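You operate a simulated robot arm through the tools that you are given. There is no shell and no other tool. Be economical: measure what you need, move in short steps, check, and stop when the job is done.

You run a simulated robot arm. Do the job below in one go: nothing can be reset, and whatever is moved stays where it is left.

JOB
Polish the water marks off the drainer, then stand the tall white mug there.
Fine: move the glass to the worktop over the washing machine and leave it there; use the yellow cloth and put it back.

The check looks at the end state, three seconds after you hand in, the way a careful person would. Anything else that was tipped, shoved, dropped, spilled or broken makes it a failure.

ROBOT AND FRAMES
A 7-joint arm with a two-finger parallel gripper, fixed in place. Base frame: the origin is at the foot of the arm, x ahead of it, y to its left, z up; the work surface is at about z = 91. Lengths are in cm, angles in rad, forces in N, time in s.
With the tool pointing down near the work surface it reaches from about 24 to 68 cm from the base axis. Its first joint turns from -1.152 to 1.152 rad. Payload 2.4 kg.
The TCP is the grasp point between the finger pads, 3 cm short of the fingertips. In the tool frame z runs along the fingers and y along their closing line. The gripper opens to 9.4 cm. The fingers are 2.8 cm wide and 1 cm thick; the gripper's body (5 by 9.6 cm) begins 5.5 cm behind the TCP.
Orientation is that of the tool frame in the base frame, as [roll, pitch, yaw] about the fixed x, y, z axes, in that order (R = Rz(yaw) Ry(pitch) Rx(roll)). With the fingers straight down and closing along the base's y, the tool's x points along the base's -x, its y along +y and its z along -z.

CONTROLS
- The arm moves only by the tool move_arm. Its argument "deltas" is text: rows parted by semicolons, each of 7 numbers parted by spaces: the shift along the tool's x, y, z in mm, then the turn, a rotation vector about the tool's x, y, z in rad, then the finger opening in mm, from 0 to 94. In form: tx ty tz rx ry rz fingers; .... A call has 1 to 20 rows; each row shifts and turns the commanded pose from where the row before left it, along the tool's axes as they then stand. Each row takes 0.2 s and may step no farther than 5 cm and 0.15 rad from the row before; otherwise, or with a gripper value out of range, the whole call is refused. Where a pose cannot be reached the arm comes as near as it can. A force on the tool above 40 N (or 10 N above the force at the start of the call, whichever is more), or a blocked arm, ends the call early, and 0.2 s more pass. The fingers move at their own pace (about 15.3 cm/s each) and stop on an object; they squeeze with about 45 N. The grip force told is the motor's: it shows also when the fingers shut on nothing. Time passes only in rows, and 0.2 s behind the last, so rows that do not move let the fingers close. The reply holds the time, the measured pose of the TCP, the force on the tool along the base axes, the opening and the grip force, in the units named above and with some noise.
- Cameras (640 x 400 px; columns grow to the right, rows downward): "scene" is fixed at [5.08, 48.66, 144.44]; the picture's right is [-0.61, -0.80, 0.00], its down [-0.46, 0.35, -0.82] and it looks along [0.65, -0.50, -0.57] (base axes); focal length 324 px, centre (320, 200). "wrist" rides on the gripper at [-3.7, 0, -5.8] in the tool frame; the picture's right is [0.00, -1.00, 0.00], its down [0.97, 0.00, -0.24] and it looks along [0.24, 0.00, 0.97] (tool axes); focal length 218 px, centre (320, 200).
- snapshot(camera): a new picture of that camera. The clock stands still meanwhile.
- locate(camera, pixels): for up to 12 pixels [column, row] of the newest picture of that camera ("zoom" is the newest enlarged one), the place [x, y, z] in the base frame of the surface seen there, good to about 0.3 cm. The clock stands still meanwhile.
- close_up(camera, box): a new picture of the part [left, top, right, bottom] of that camera's present view, enlarged. The clock stands still meanwhile.
- close_job(): hands the job in; it is judged then, once.

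Work in short steps. Measure before you move; look again where a grasp or a placing could have gone wrong, and mend it. You have 80 turns and 34 pictures in all, those below and enlarged ones among them. Open the gripper and draw the arm clear of the work before you hand the job in, unless the task says otherwise; then end with one line.

The tools are called after "Emit:" as a command line: name --argument value ..., lists and objects as JSON in quotes. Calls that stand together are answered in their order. move_arm: Moves the arm, as the interface text tells. Its arguments: {"type":"object","properties":{"deltas":{"type":"string"}},"required":["deltas"]} The other tools are called the same way: snapshot (camera) takes a picture; locate (camera, pixels) gives the place of the surface under pixels of a picture; close_up (camera, box) takes an enlarged picture of a part of a camera's view; close_job () hands the job in.

At the start:

```text
time: 0.0
position: [35.51, 7.8, 123.41]
tcp_rot: [3.141, 0.0, 3.14]
wrist_force: [0.7, -0.4, 0.0]
width: 9.38
grip_force: 0.1
```

scene: 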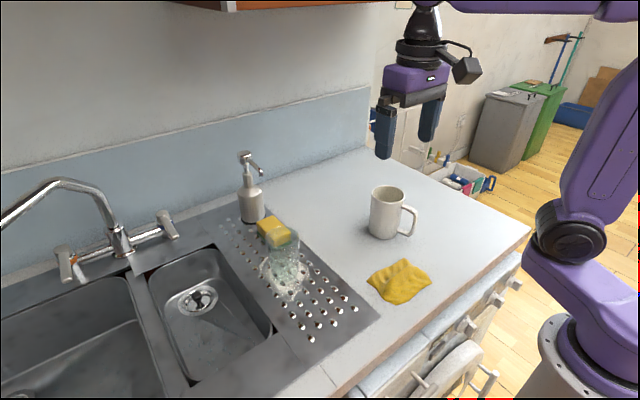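
wrist: 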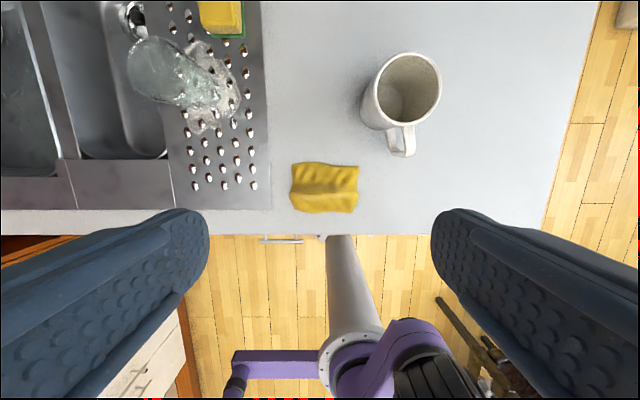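

The scene shows a glass around (285,265) on the drainer with a yellow sponge behind it, a white mug at (388,212) and the yellow cloth at (400,282). I enlarge the drainer and the worktop to measure.

Emit:
close_up --camera "scene" --box '[200, 150, 440, 350]'

Emit:
close_up --camera "wrist" --box '[100, 0, 460, 225]'

```text
2.00 times, centred on (320, 250) of scene
```

zoom: 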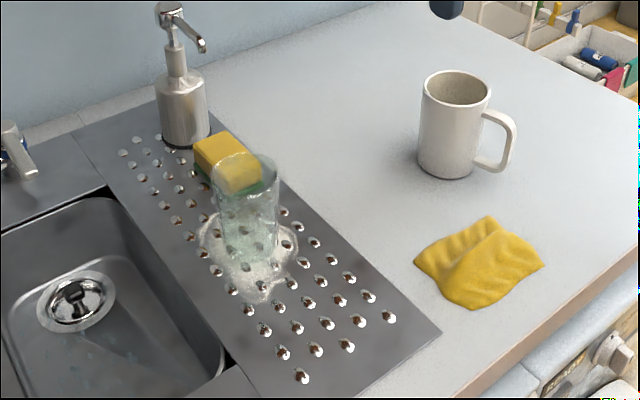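

```text
1.78 times, centred on (280, 112) of wrist
```

zoom: 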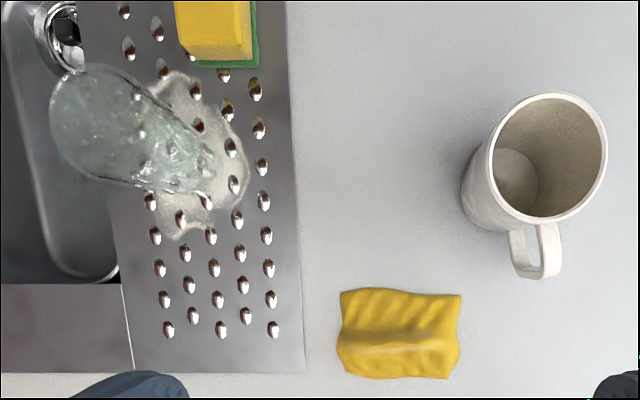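

The glass stands upright among the water marks, with the sponge just behind it. I locate the glass, marks, mug, cloth and drainer edges in the wrist zoom, and enlarge the front of the units to find the washing machine.

Emit:
locate --camera "zoom" --pixels '[[180, 75], [245, 165], [185, 238], [210, 210], [341, 292], [460, 296], [455, 378], [340, 365], [400, 345], [255, 65], [300, 370], [133, 370]]'

Emit:
locate --camera "wrist" --pixels '[[408, 55], [440, 90], [378, 75], [400, 155], [402, 130], [372, 120], [190, 100], [130, 60], [213, 100], [400, 100], [570, 120], [545, 230]]'

Emit:
close_up --camera "scene" --box '[320, 240, 560, 400]'

```text
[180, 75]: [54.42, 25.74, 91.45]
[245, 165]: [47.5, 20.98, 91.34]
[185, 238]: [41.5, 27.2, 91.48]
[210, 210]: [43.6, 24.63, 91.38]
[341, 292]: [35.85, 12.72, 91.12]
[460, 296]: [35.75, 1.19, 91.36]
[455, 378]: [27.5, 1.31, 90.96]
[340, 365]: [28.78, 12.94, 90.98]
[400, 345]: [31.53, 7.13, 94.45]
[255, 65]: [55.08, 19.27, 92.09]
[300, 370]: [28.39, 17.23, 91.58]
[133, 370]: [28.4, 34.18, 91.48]
```

```text
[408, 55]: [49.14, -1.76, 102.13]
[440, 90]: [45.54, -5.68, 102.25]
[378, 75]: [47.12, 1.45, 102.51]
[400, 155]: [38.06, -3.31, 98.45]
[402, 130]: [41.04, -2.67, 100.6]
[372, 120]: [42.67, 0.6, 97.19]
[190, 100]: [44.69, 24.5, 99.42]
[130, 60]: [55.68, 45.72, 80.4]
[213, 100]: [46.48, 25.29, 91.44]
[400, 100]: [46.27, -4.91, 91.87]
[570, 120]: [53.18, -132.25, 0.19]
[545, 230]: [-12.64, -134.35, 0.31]
```

```text
2.50 times, centred on (440, 320) of scene
```

zoom: 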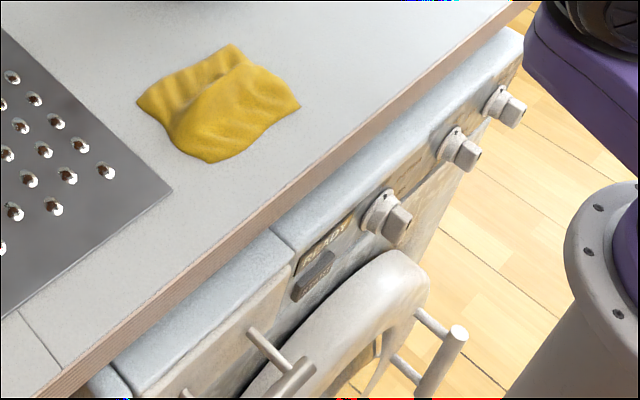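

The appliance with knobs, "READY" display and round door begins right of the seam at zoom (280,232). I locate that seam, the worktop's end, and points on the glass in the scene.

Emit:
locate --camera "zoom" --pixels '[[272, 228], [292, 262], [515, 30], [240, 240], [520, 5], [110, 385], [385, 225], [270, 340], [400, 265], [20, 310], [495, 100]]'

Emit:
close_up --camera "scene" --box '[235, 205, 355, 305]'

Emit:
locate --camera "scene" --pixels '[[528, 230], [365, 150], [388, 225], [372, 200], [405, 200], [388, 238], [370, 232], [414, 220]]'

```text
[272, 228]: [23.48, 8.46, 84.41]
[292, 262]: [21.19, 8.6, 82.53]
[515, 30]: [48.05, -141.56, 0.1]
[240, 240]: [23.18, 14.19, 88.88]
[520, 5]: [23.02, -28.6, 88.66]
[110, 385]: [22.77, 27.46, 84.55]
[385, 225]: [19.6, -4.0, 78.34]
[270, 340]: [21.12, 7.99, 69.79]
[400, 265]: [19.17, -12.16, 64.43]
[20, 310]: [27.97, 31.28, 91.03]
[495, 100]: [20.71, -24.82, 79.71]
```

```text
4.00 times, centred on (295, 255) of scene
```

zoom: 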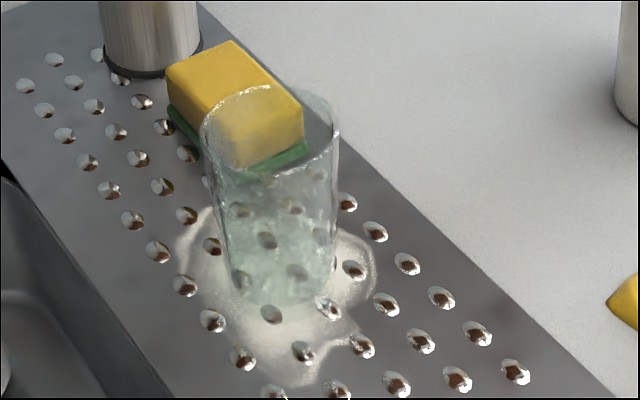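

```text
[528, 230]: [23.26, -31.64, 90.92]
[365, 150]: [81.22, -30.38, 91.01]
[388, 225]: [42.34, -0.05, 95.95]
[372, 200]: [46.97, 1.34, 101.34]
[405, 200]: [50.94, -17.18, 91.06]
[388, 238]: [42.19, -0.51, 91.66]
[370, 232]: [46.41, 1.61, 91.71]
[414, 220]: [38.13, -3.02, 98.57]
```

The washing machine spans y≈8 down to -30, so the worktop right of the mug counts. Glass rim in this zoom spans (203,130)–(339,135), base near (285,295); I locate glass points, marks' outline and sponge.

Emit:
locate --camera "zoom" --pixels '[[204, 135], [338, 140], [270, 176], [270, 88], [230, 285], [333, 275], [280, 303], [278, 240], [177, 240], [376, 275], [300, 386], [302, 135]]'

Emit:
locate --camera "wrist" --pixels '[[140, 40], [155, 38], [130, 85], [180, 48], [200, 65], [215, 80], [160, 103], [205, 107], [170, 75], [200, 90]]'

```text
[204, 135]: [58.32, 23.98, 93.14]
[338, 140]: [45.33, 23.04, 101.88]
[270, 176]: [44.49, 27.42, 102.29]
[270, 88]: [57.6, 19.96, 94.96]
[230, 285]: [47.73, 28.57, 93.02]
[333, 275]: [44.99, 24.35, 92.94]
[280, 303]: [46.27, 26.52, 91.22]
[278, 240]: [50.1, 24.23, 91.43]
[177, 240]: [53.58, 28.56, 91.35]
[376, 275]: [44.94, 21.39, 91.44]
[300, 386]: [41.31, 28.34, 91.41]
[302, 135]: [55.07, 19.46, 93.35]
```

```text
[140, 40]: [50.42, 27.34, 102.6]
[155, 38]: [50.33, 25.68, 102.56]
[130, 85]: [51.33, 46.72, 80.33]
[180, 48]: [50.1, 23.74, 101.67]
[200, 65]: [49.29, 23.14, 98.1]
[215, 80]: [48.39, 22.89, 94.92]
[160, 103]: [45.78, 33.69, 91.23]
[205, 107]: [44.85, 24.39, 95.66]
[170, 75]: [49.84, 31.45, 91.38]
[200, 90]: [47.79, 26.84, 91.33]
```

Rim fit puts the glass axis near (47.3, 25.4), rim at z≈102.2, diameter ≈6.6 cm. I move above it with open fingers to z≈112 and check with the wrist camera.

Emit:
move_arm --deltas "-19.7 29.3 0 0 0 0 94;-19.7 29.3 0 0 0 0 94;-19.7 29.3 0 0 0 0 94;-19.7 29.3 0 0 0 0 94;-19.7 29.3 0 0 0 0 94;-19.7 29.3 0 0 0 0 94;0 0 25 0 0 0 94;0 0 25 0 0 0 94;0 0 25 0 0 0 94;0 0 25 0 0 0 94;0 0 0 0 0 0 94"

Emit:
snapshot --camera "wrist"

```text
time: 2.4
position: [47.22, 25.38, 113.47]
tcp_rot: [3.141, 0.0, 3.141]
wrist_force: [-0.2, -0.3, 0.2]
width: 9.37
grip_force: 0.1
```

```text
27 pictures are left
```

wrist: 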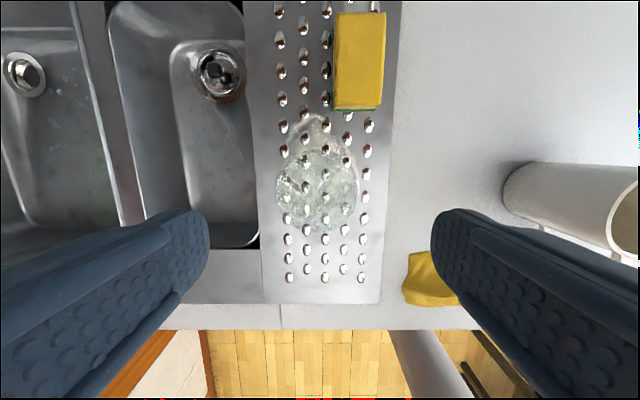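

The glass rim (cols 277–358, centre 318) lies centred between the fingers, axis x≈47.4. I descend to z≈98.5 and close.

Emit:
move_arm --deltas "-2 0 30 0 0 0 94;0 0 30 0 0 0 94;0 0 30 0 0 0 94;0 0 30 0 0 0 94;0 0 30 0 0 0 94;0 0 0 0 0 0 94;0 0 0 0 0 0 60;0 0 0 0 0 0 55;0 0 0 0 0 0 55;0 0 0 0 0 0 55"

```text
time: 4.6
position: [47.38, 25.5, 98.44]
tcp_rot: [3.141, -0.002, -3.14]
wrist_force: [-0.3, 0.7, 0.8]
width: 7.18
grip_force: 45.2
```

The glass is gripped (7.2 cm, 45 N). I lift it 20 cm, clear of the mug's rim, and carry it level to about (45, -20).

Emit:
move_arm --deltas "0 0 -15 0 0 0 55;0 0 -25 0 0 0 55;0 0 -40 0 0 0 55;0 0 -40 0 0 0 55;0 0 -40 0 0 0 55;0 0 -40 0 0 0 55;0 0 0 0 0 0 55"

Emit:
move_arm --deltas "1.5 -28.4 0 0 0 0 55;1.5 -28.4 0 0 0 0 55;1.5 -28.4 0 0 0 0 55;1.5 -28.4 0 0 0 0 55;1.5 -28.4 0 0 0 0 55;1.5 -28.4 0 0 0 0 55;1.5 -28.4 0 0 0 0 55;1.5 -28.4 0 0 0 0 55;1.5 -28.4 0 0 0 0 55;1.5 -28.4 0 0 0 0 55;1.5 -28.4 0 0 0 0 55;1.5 -28.4 0 0 0 0 55;1.5 -28.4 0 0 0 0 55;1.5 -28.4 0 0 0 0 55;1.5 -28.4 0 0 0 0 55;1.5 -28.4 0 0 0 0 55;0 0 0 0 0 0 55"

Emit:
snapshot --camera "scene"

```text
time: 6.2
position: [47.62, 25.3, 118.53]
tcp_rot: [-3.141, 0.0, -3.141]
wrist_force: [0.1, 0.2, -2.4]
width: 7.22
grip_force: 44.9
```

```text
time: 9.8
position: [45.19, -20.32, 118.53]
tcp_rot: [-3.14, 0.0, 3.142]
wrist_force: [0.0, -0.1, -1.8]
width: 7.18
grip_force: 45.2
```

```text
26 pictures are left
```

scene: 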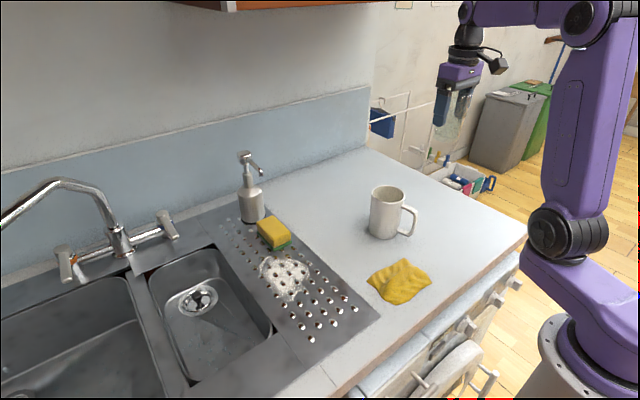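

The glass hangs over free worktop at (45.2, -20.3), and the mug, cloth and sponge haven't moved. I lower it 20 cm, then touch down in small steps.

Emit:
move_arm --deltas "0 0 40 0 0 0 55;0 0 40 0 0 0 55;0 0 40 0 0 0 55;0 0 40 0 0 0 55;0 0 25 0 0 0 55;0 0 13 0 0 0 55;0 0 2 0 0 0 55;0 0 2 0 0 0 55;0 0 1 0 0 0 55;0 0 0 0 0 0 55"

```text
time: 12.0
position: [45.1, -20.06, 98.03]
tcp_rot: [3.14, -0.001, 3.14]
wrist_force: [-4.1, 2.1, 9.1]
width: 7.19
grip_force: 45.3
```

9 N upward shows the glass is standing on the worktop. I open the fingers and rise straight up.

Emit:
move_arm --deltas "0 0 0 0 0 0 80;0 0 0 0 0 0 94;0 0 -20 0 0 0 94;0 0 -30 0 0 0 94;0 0 -40 0 0 0 94;0 0 -40 0 0 0 94;0 0 -40 0 0 0 94;0 0 0 0 0 0 94"

Emit:
snapshot --camera "scene"

Emit:
close_up --camera "scene" --box '[235, 205, 355, 305]'

```text
time: 13.8
position: [45.08, -19.97, 115.14]
tcp_rot: [3.14, 0.0, 3.141]
wrist_force: [-0.4, 0.6, -0.1]
width: 9.4
grip_force: 0.1
```

```text
25 pictures are left
```

scene: 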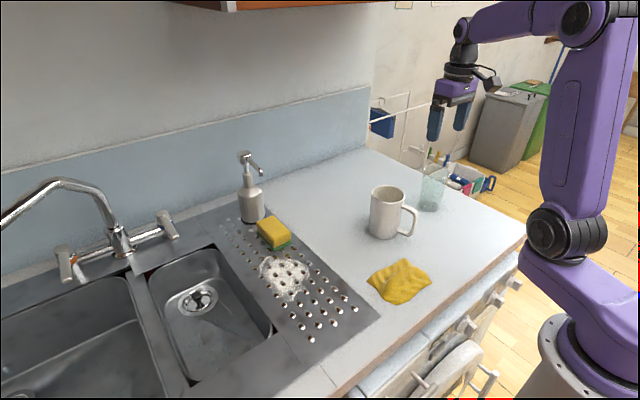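

```text
4.00 times, centred on (295, 255) of scene
```

zoom: 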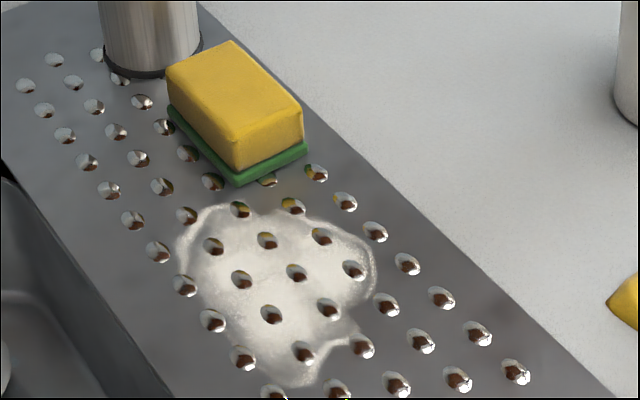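

The glass stands upright on the worktop at (432,193). The marks are now fully seen; I locate their outline and the sponge's near corner, plus the cloth's shape.

Emit:
locate --camera "zoom" --pixels '[[175, 245], [200, 210], [260, 208], [330, 222], [376, 255], [370, 300], [345, 340], [300, 386], [250, 375], [195, 300], [238, 184], [307, 153]]'

Emit:
close_up --camera "scene" --box '[352, 245, 448, 315]'

```text
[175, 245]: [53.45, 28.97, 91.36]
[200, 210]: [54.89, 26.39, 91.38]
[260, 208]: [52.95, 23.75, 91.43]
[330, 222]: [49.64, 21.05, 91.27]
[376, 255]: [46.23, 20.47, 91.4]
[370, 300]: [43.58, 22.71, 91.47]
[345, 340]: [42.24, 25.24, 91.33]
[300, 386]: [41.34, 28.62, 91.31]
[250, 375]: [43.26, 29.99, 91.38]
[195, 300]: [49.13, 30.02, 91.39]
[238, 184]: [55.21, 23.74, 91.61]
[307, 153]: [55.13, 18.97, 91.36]
```

```text
5.71 times, centred on (400, 280) of scene
```

zoom: 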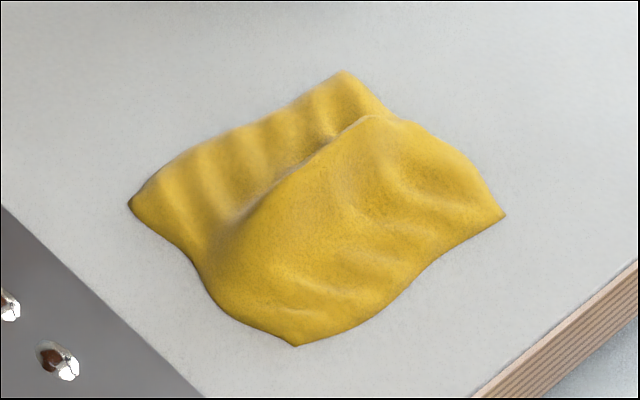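

The cloth has a raised ridge running from (365,120) to (225,225) in this zoom. I locate ridge and corner points to plan the pinch.

Emit:
locate --camera "zoom" --pixels '[[368, 120], [330, 145], [290, 178], [260, 205], [230, 235], [130, 205], [342, 72], [504, 215], [296, 345], [320, 250], [400, 200], [210, 175]]'

```text
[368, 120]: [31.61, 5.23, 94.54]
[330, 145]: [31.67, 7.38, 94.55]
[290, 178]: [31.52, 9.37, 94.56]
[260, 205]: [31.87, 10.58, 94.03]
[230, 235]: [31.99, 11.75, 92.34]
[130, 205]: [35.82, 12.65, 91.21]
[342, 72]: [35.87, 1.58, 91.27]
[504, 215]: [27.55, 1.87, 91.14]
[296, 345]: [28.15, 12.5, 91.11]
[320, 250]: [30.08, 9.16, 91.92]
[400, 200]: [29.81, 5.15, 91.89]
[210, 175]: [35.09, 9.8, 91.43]
```

The ridge lies along y at x≈31.7, y 5–10.5, top z 94.5. I go above it and turn the tool a quarter turn so the fingers close along x, across the ridge.

Emit:
move_arm --deltas "13.4 27.4 0 0 0 0 94;13.4 27.4 0 0 0 0 94;13.4 27.4 0 0 0 0 94;13.4 27.4 0 0 0 0 94;13.4 27.4 0 0 0 0 94;13.4 27.4 0 0 0 0 94;13.4 27.4 0 0 0 0 94;13.4 27.4 0 0 0 0 94;13.4 27.4 0 0 0 0 94;13.4 27.4 0 0 0 0 94;0 0 0 0 0 0 94"

Emit:
move_arm --deltas "0 0 0 0 0 -0.1428 94;0 0 0 0 0 -0.1428 94;0 0 0 0 0 -0.1428 94;0 0 0 0 0 -0.1428 94;0 0 0 0 0 -0.1428 94;0 0 0 0 0 -0.1428 94;0 0 0 0 0 -0.1428 94;0 0 0 0 0 -0.1428 94;0 0 0 0 0 -0.1428 94;0 0 0 0 0 -0.1428 94;0 0 0 0 0 -0.1428 94;0 0 0 0 0 0 94"

Emit:
snapshot --camera "wrist"

```text
time: 16.2
position: [31.79, 7.31, 115.27]
tcp_rot: [3.141, 0.001, -3.141]
wrist_force: [-0.8, -0.5, 1.0]
width: 9.39
grip_force: 0.1
```

```text
time: 18.8
position: [31.58, 7.28, 115.03]
tcp_rot: [-3.14, 0.0, -1.568]
wrist_force: [-0.7, 0.4, -0.2]
width: 9.4
grip_force: 0.0
```

```text
22 pictures are left
```

wrist: 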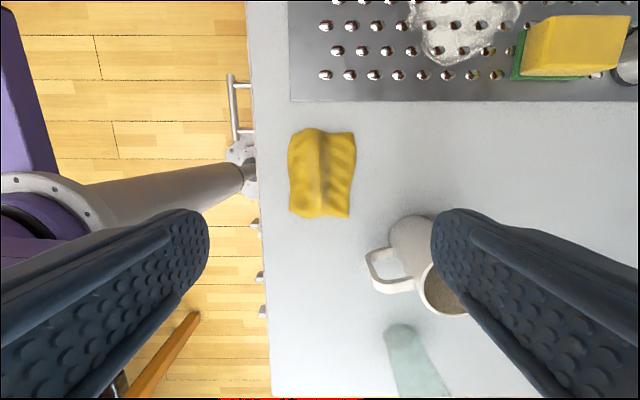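

The cloth ridge (col ~320) is centred between the fingers. I narrow to 5 cm, lower to z≈95.2 (tips just over the flat part of the cloth), and close.

Emit:
move_arm --deltas "0 0 40 0 0 0 55;0 0 40 0 0 0 55;0 0 40 0 0 0 55;0 0 40 0 0 0 55;0 0 25 0 0 0 55;0 0 13 0 0 0 55;0 0 0 0 0 0 55;0 0 0 0 0 0 20;0 0 0 0 0 0 0;0 0 0 0 0 0 0;0 0 0 0 0 0 0"

```text
time: 21.2
position: [31.77, 7.28, 95.24]
tcp_rot: [3.141, 0.001, -1.571]
wrist_force: [0.3, 0.0, -0.6]
width: 2.22
grip_force: 44.9
```

The fingers stopped at 2.2 cm with 45 N, so the ridge is held. I lift 12 cm and look.

Emit:
move_arm --deltas "0 0 -20 0 0 0 0;0 0 -30 0 0 0 0;0 0 -35 0 0 0 0;0 0 -35 0 0 0 0;0 0 0 0 0 0 0"

Emit:
snapshot --camera "scene"

```text
time: 22.4
position: [31.49, 7.32, 107.32]
tcp_rot: [-3.14, 0.001, -1.57]
wrist_force: [-0.4, -0.4, -0.6]
width: 2.18
grip_force: 44.3
```

```text
21 pictures are left
```

scene: 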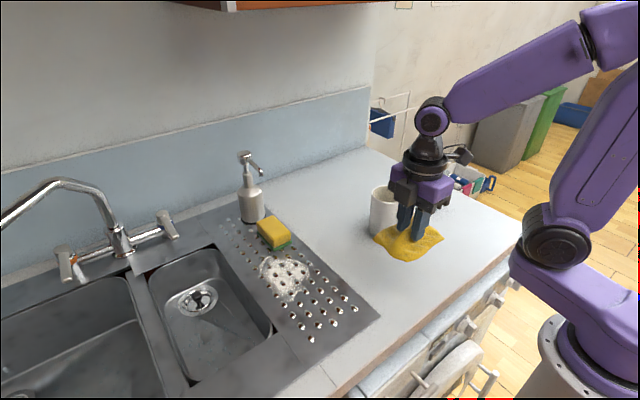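

The cloth hangs in the grip keeping its shape. I carry it over the marks' centre-front at (46, 25.5) and lower towards the drainer.

Emit:
move_arm --deltas "-30 -24 0 0 0 0 0;-30 -24 0 0 0 0 0;-30 -24 0 0 0 0 0;-30 -24 0 0 0 0 0;-31 -24 0 0 0 0 0;-31 -24 0 0 0 0 0;0 0 40 0 0 0 0;0 0 40 0 0 0 0;0 0 25 0 0 0 0;0 0 7 0 0 0 0;0 0 2 0 0 0 0;0 0 2 0 0 0 0;0 0 0 0 0 0 0"

```text
time: 25.2
position: [46.17, 25.74, 95.65]
tcp_rot: [-3.141, 0.0, -1.57]
wrist_force: [0.6, -0.5, -0.8]
width: 2.18
grip_force: 44.5
```

No contact force yet at z 95.65; I lower in 1.5 mm steps.

Emit:
move_arm --deltas "0 0 1.5 0 0 0 0;0 0 1.5 0 0 0 0;0 0 1.5 0 0 0 0;0 0 0 0 0 0 0"

```text
time: 26.2
position: [46.27, 25.64, 95.46]
tcp_rot: [-3.138, 0.0, -1.57]
wrist_force: [-5.8, -5.7, 39.8]
width: 2.17
grip_force: 45.4
```

Contact is firm (40 N) at z 95.46, too much. I ease off 2 mm.

Emit:
move_arm --deltas "0 0 -2 0 0 0 0;0 0 0 0 0 0 0"

```text
time: 26.8
position: [46.26, 25.67, 95.58]
tcp_rot: [-3.141, 0.003, -1.569]
wrist_force: [0.1, -2.3, 23.4]
width: 2.18
grip_force: 44.4
```

I ease one more millimetre and wipe strokes in y (±3 cm) at x≈46.2, then 44.2.

Emit:
move_arm --deltas "0 0 -1 0 0 0 0;-15 0 0 0 0 0 0;-15 0 0 0 0 0 0;15 0 0 0 0 0 0;15 0 0 0 0 0 0;15 0 0 0 0 0 0;15 0 0 0 0 0 0;0 20 0 0 0 0 0;-20 0 0 0 0 0 0;-20 0 0 0 0 0 0;-20 0 0 0 0 0 0;15 0 0 0 0 0 0;15 0 0 0 0 0 0;0 -20 0 0 0 0 0;0 0 0 0 0 0 0"

```text
time: 30.0
position: [46.14, 25.45, 95.58]
tcp_rot: [3.14, -0.001, -1.572]
wrist_force: [-5.0, 0.5, 9.4]
width: 2.21
grip_force: 45.1
```

Contact held at about 9 N. I continue at x≈48.2 and 50.0, keeping the cloth's far edge (x≈54.3) short of the sponge at x≈55.

Emit:
move_arm --deltas "0 -20 0 0 0 0 0;-15 0 0 0 0 0 0;-15 0 0 0 0 0 0;15 0 0 0 0 0 0;15 0 0 0 0 0 0;15 0 0 0 0 0 0;15 0 0 0 0 0 0;0 -17 0 0 0 0 0;-20 0 0 0 0 0 0;-20 0 0 0 0 0 0;-20 0 0 0 0 0 0;15 0 0 0 0 0 0;15 0 0 0 0 0 0;0 0 0 0 0 0 0"

Emit:
close_up --camera "scene" --box '[205, 185, 365, 305]'

```text
time: 33.0
position: [49.59, 25.6, 95.52]
tcp_rot: [-3.141, 0.002, -1.569]
wrist_force: [-0.7, 7.5, 15.8]
width: 2.19
grip_force: 44.9
```

```text
3.33 times, centred on (285, 245) of scene
```

zoom: 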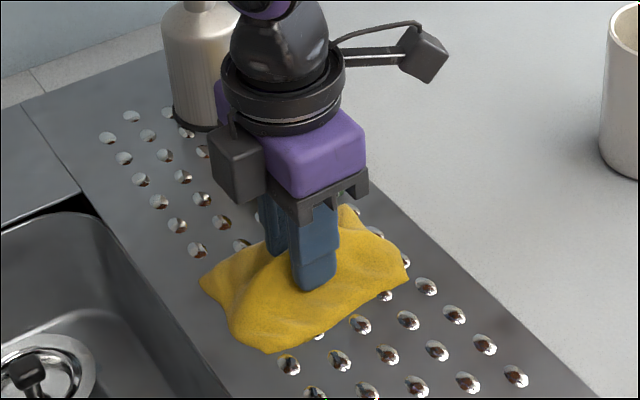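

The arm hides the spot. I lift the cloth and draw it back over its old place to see the marks.

Emit:
move_arm --deltas "0 0 -30 0 0 0 0;0 0 -40 0 0 0 0;0 0 -45 0 0 0 0;31 30 0 0 0 0 0;31 30 0 0 0 0 0;31 30 0 0 0 0 0;30 30 0 0 0 0 0;30 30 0 0 0 0 0;30 29 0 0 0 0 0;0 0 0 0 0 0 0"

Emit:
close_up --camera "scene" --box '[235, 205, 355, 305]'

```text
time: 35.2
position: [31.92, 7.35, 107.05]
tcp_rot: [3.141, 0.001, -1.57]
wrist_force: [-1.1, 0.0, 0.4]
width: 2.18
grip_force: 45.1
```

```text
4.00 times, centred on (295, 255) of scene
```

zoom: 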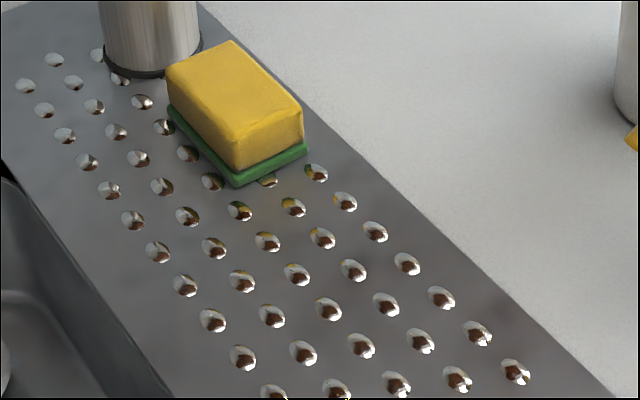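

The marks are gone and the sponge hasn't moved. I lower the cloth back to its original place (31.75, 7.3).

Emit:
move_arm --deltas "0 1.5 40 0 0 0 0;0 0 40 0 0 0 0;0 0 25 0 0 0 0;0 0 8 0 0 0 0;0 0 2 0 0 0 0;0 0 1.5 0 0 0 0;0 0 0 0 0 0 0"

```text
time: 36.8
position: [31.8, 7.15, 95.26]
tcp_rot: [-3.141, 0.0, -1.569]
wrist_force: [1.0, -0.1, -0.4]
width: 2.2
grip_force: 44.9
```

The height matches the pick-up height (95.24) with no force. I open gently to 5.5 cm and rise.

Emit:
move_arm --deltas "0 0 1 0 0 0 0;0 0 0 0 0 0 55;0 0 0 0 0 0 55;0 0 -20 0 0 0 55;0 0 -40 0 0 0 55;0 0 -45 0 0 0 55;0 0 -45 0 0 0 55;0 0 -45 0 0 0 55;0 0 0 0 0 0 94"

Emit:
snapshot --camera "wrist"

Emit:
snapshot --camera "scene"

```text
time: 38.8
position: [31.59, 7.21, 114.95]
tcp_rot: [-3.141, 0.0, -1.571]
wrist_force: [1.2, 0.3, -0.3]
width: 9.4
grip_force: 0.0
```

```text
18 pictures are left
```

wrist: 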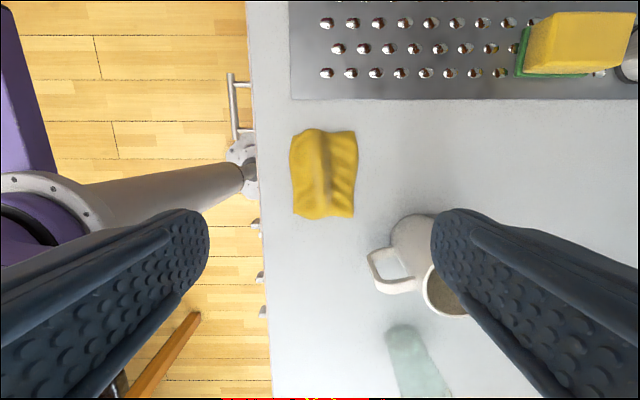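

```text
17 pictures are left
```

scene: 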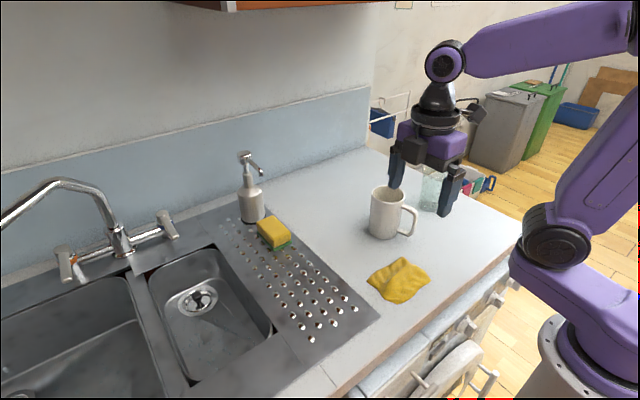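

The cloth is back in place. Next I turn the fingers back to close along y and go above the mug near (46.3, -2.1), at z≈115.

Emit:
move_arm --deltas "0 0 0 0 0 0.1428 94;0 0 0 0 0 0.1428 94;0 0 0 0 0 0.1428 94;0 0 0 0 0 0.1428 94;0 0 0 0 0 0.1428 94;0 0 0 0 0 0.1428 94;0 0 0 0 0 0.1428 94;0 0 0 0 0 0.1428 94;0 0 0 0 0 0.1428 94;0 0 0 0 0 0.1428 94;0 0 0 0 0 0.1428 94;-36.7 -23.3 0 0 0 0 94;-36.7 -23.3 0 0 0 0 94;-36.7 -23.3 0 0 0 0 94;-36.7 -23.3 0 0 0 0 94;0 0 0 0 0 0 94"

Emit:
snapshot --camera "wrist"

```text
time: 42.2
position: [46.51, -1.99, 114.72]
tcp_rot: [-3.141, -0.001, 3.141]
wrist_force: [-0.4, 0.8, 0.6]
width: 9.41
grip_force: 0.0
```

```text
16 pictures are left
```

wrist: 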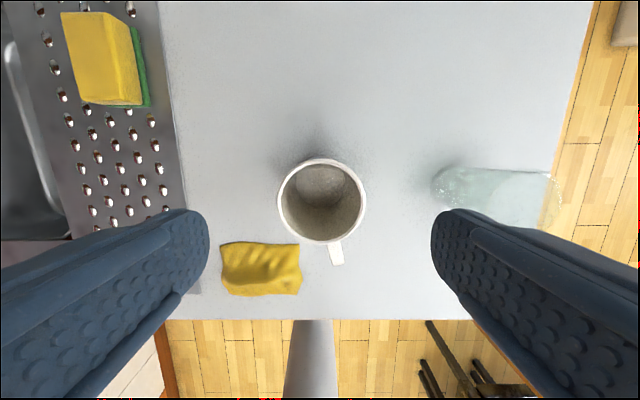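

The mug rim spans cols 278–366, rows 158–245: axis ≈(45.4, -2.15), diameter ≈7.6 cm, handle toward -x, clear of the fingers. I correct, descend to z≈98.4 and close.

Emit:
move_arm --deltas "11 -1.6 0 0 0 0 94;0 0 30 0 0 0 94;0 0 30 0 0 0 94;0 0 30 0 0 0 94;0 0 30 0 0 0 94;0 0 30 0 0 0 94;0 0 13 0 0 0 94;0 0 0 0 0 0 94;0 0 0 0 0 0 70;0 0 0 0 0 0 60;0 0 0 0 0 0 60"

```text
time: 44.6
position: [45.43, -2.36, 98.42]
tcp_rot: [-3.141, 0.0, 3.141]
wrist_force: [1.2, 0.0, 0.0]
width: 7.73
grip_force: 45.0
```

The mug is gripped (7.7 cm). I lift it 8 cm and carry it to (46, 25.5) over the polished part of the drainer.

Emit:
move_arm --deltas "0 0 -15 0 0 0 60;0 0 -25 0 0 0 60;0 0 -40 0 0 0 60;0 0 0 0 0 0 60;-0.6 28 0 0 0 0 60;-0.6 28 0 0 0 0 60;-0.6 28 0 0 0 0 60;-0.6 28 0 0 0 0 60;-0.6 28 0 0 0 0 60;-0.6 28 0 0 0 0 60;-0.6 28 0 0 0 0 60;-0.6 28 0 0 0 0 60;-0.6 28 0 0 0 0 60;-0.6 26 0 0 0 0 60;0 0 0 0 0 0 60"

Emit:
snapshot --camera "scene"

```text
time: 47.8
position: [45.91, 25.69, 106.82]
tcp_rot: [3.141, 0.0, -3.141]
wrist_force: [0.2, 0.7, -3.8]
width: 7.65
grip_force: 45.4
```

```text
15 pictures are left
```

scene: 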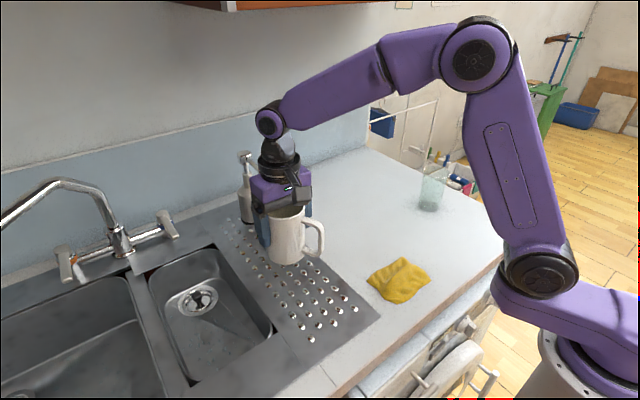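

The mug hangs upright over the drainer, level with where the marks were. I lower it 7.6 cm, then touch down in small steps.

Emit:
move_arm --deltas "0 0 30 0 0 0 60;0 0 30 0 0 0 60;0 0 14 0 0 0 60;0 0 2 0 0 0 60;0 0 2 0 0 0 60;0 0 1 0 0 0 60;0 0 0 0 0 0 60"

```text
time: 49.4
position: [46.07, 25.53, 98.73]
tcp_rot: [3.141, 0.0, -3.14]
wrist_force: [0.0, 0.0, -2.9]
width: 7.69
grip_force: 45.5
```

Only the mug's weight is felt, so it isn't down yet; I lower by 1 mm steps.

Emit:
move_arm --deltas "0 0 1 0 0 0 60;0 0 1 0 0 0 60;0 0 0 0 0 0 60"

```text
time: 50.2
position: [46.03, 25.59, 98.67]
tcp_rot: [-3.142, 0.003, -3.141]
wrist_force: [-4.6, -5.5, 27.7]
width: 7.69
grip_force: 45.0
```

Contact is made (28 N). I ease up 1.5 mm, open and rise straight up.

Emit:
move_arm --deltas "0 0 -1.5 0 0 0 60;0 0 0 0 0 0 60;0 0 0 0 0 0 94;0 0 0 0 0 0 94;0 0 -20 0 0 0 94;0 0 -30 0 0 0 94;0 0 -40 0 0 0 94;0 0 -40 0 0 0 94;0 0 -40 0 0 0 94;0 0 0 0 0 0 94"

Emit:
move_arm --deltas "18 -30 0 0 0 0 94;18 -30 0 0 0 0 94;18 -30 0 0 0 0 94;18 -30 0 0 0 0 94;18 -30 0 0 0 0 94;18 -30 0 0 0 0 94;0 0 -30 0 0 0 94;0 0 0 0 0 0 94"

Emit:
snapshot --camera "scene"

Emit:
close_up --camera "scene" --box '[200, 150, 440, 350]'

```text
time: 52.4
position: [45.94, 25.49, 115.58]
tcp_rot: [-3.141, -0.001, -3.14]
wrist_force: [0.3, -0.3, 0.6]
width: 9.41
grip_force: 0.0
```

```text
time: 54.2
position: [35.06, 7.56, 118.6]
tcp_rot: [-3.141, -0.001, -3.141]
wrist_force: [-0.6, -0.4, -0.2]
width: 9.38
grip_force: 0.1
```

```text
14 pictures are left
```

scene: 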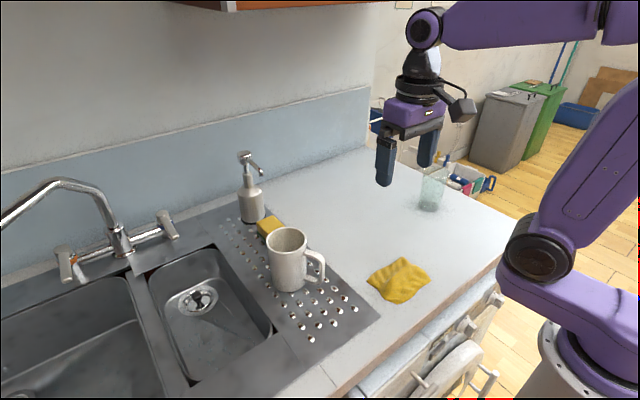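

```text
2.00 times, centred on (320, 250) of scene
```

zoom: 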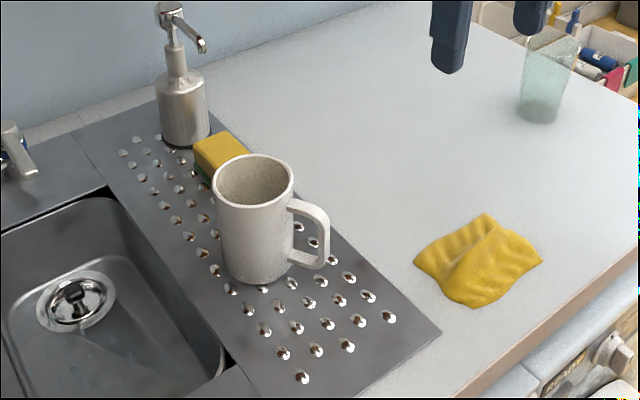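

The mug stands upright on the clean drainer. The glass is on the worktop over the washing machine, the cloth is back, the sponge and soap haven't moved, and the arm is clear with the gripper open. I hand in.

Emit:
close_job

```text
The job is handed in.
```

I polished the water marks off the drainer with the yellow cloth and put the cloth back, stood the tall white mug on the drainer, and left the glass upright on the worktop over the washing machine.
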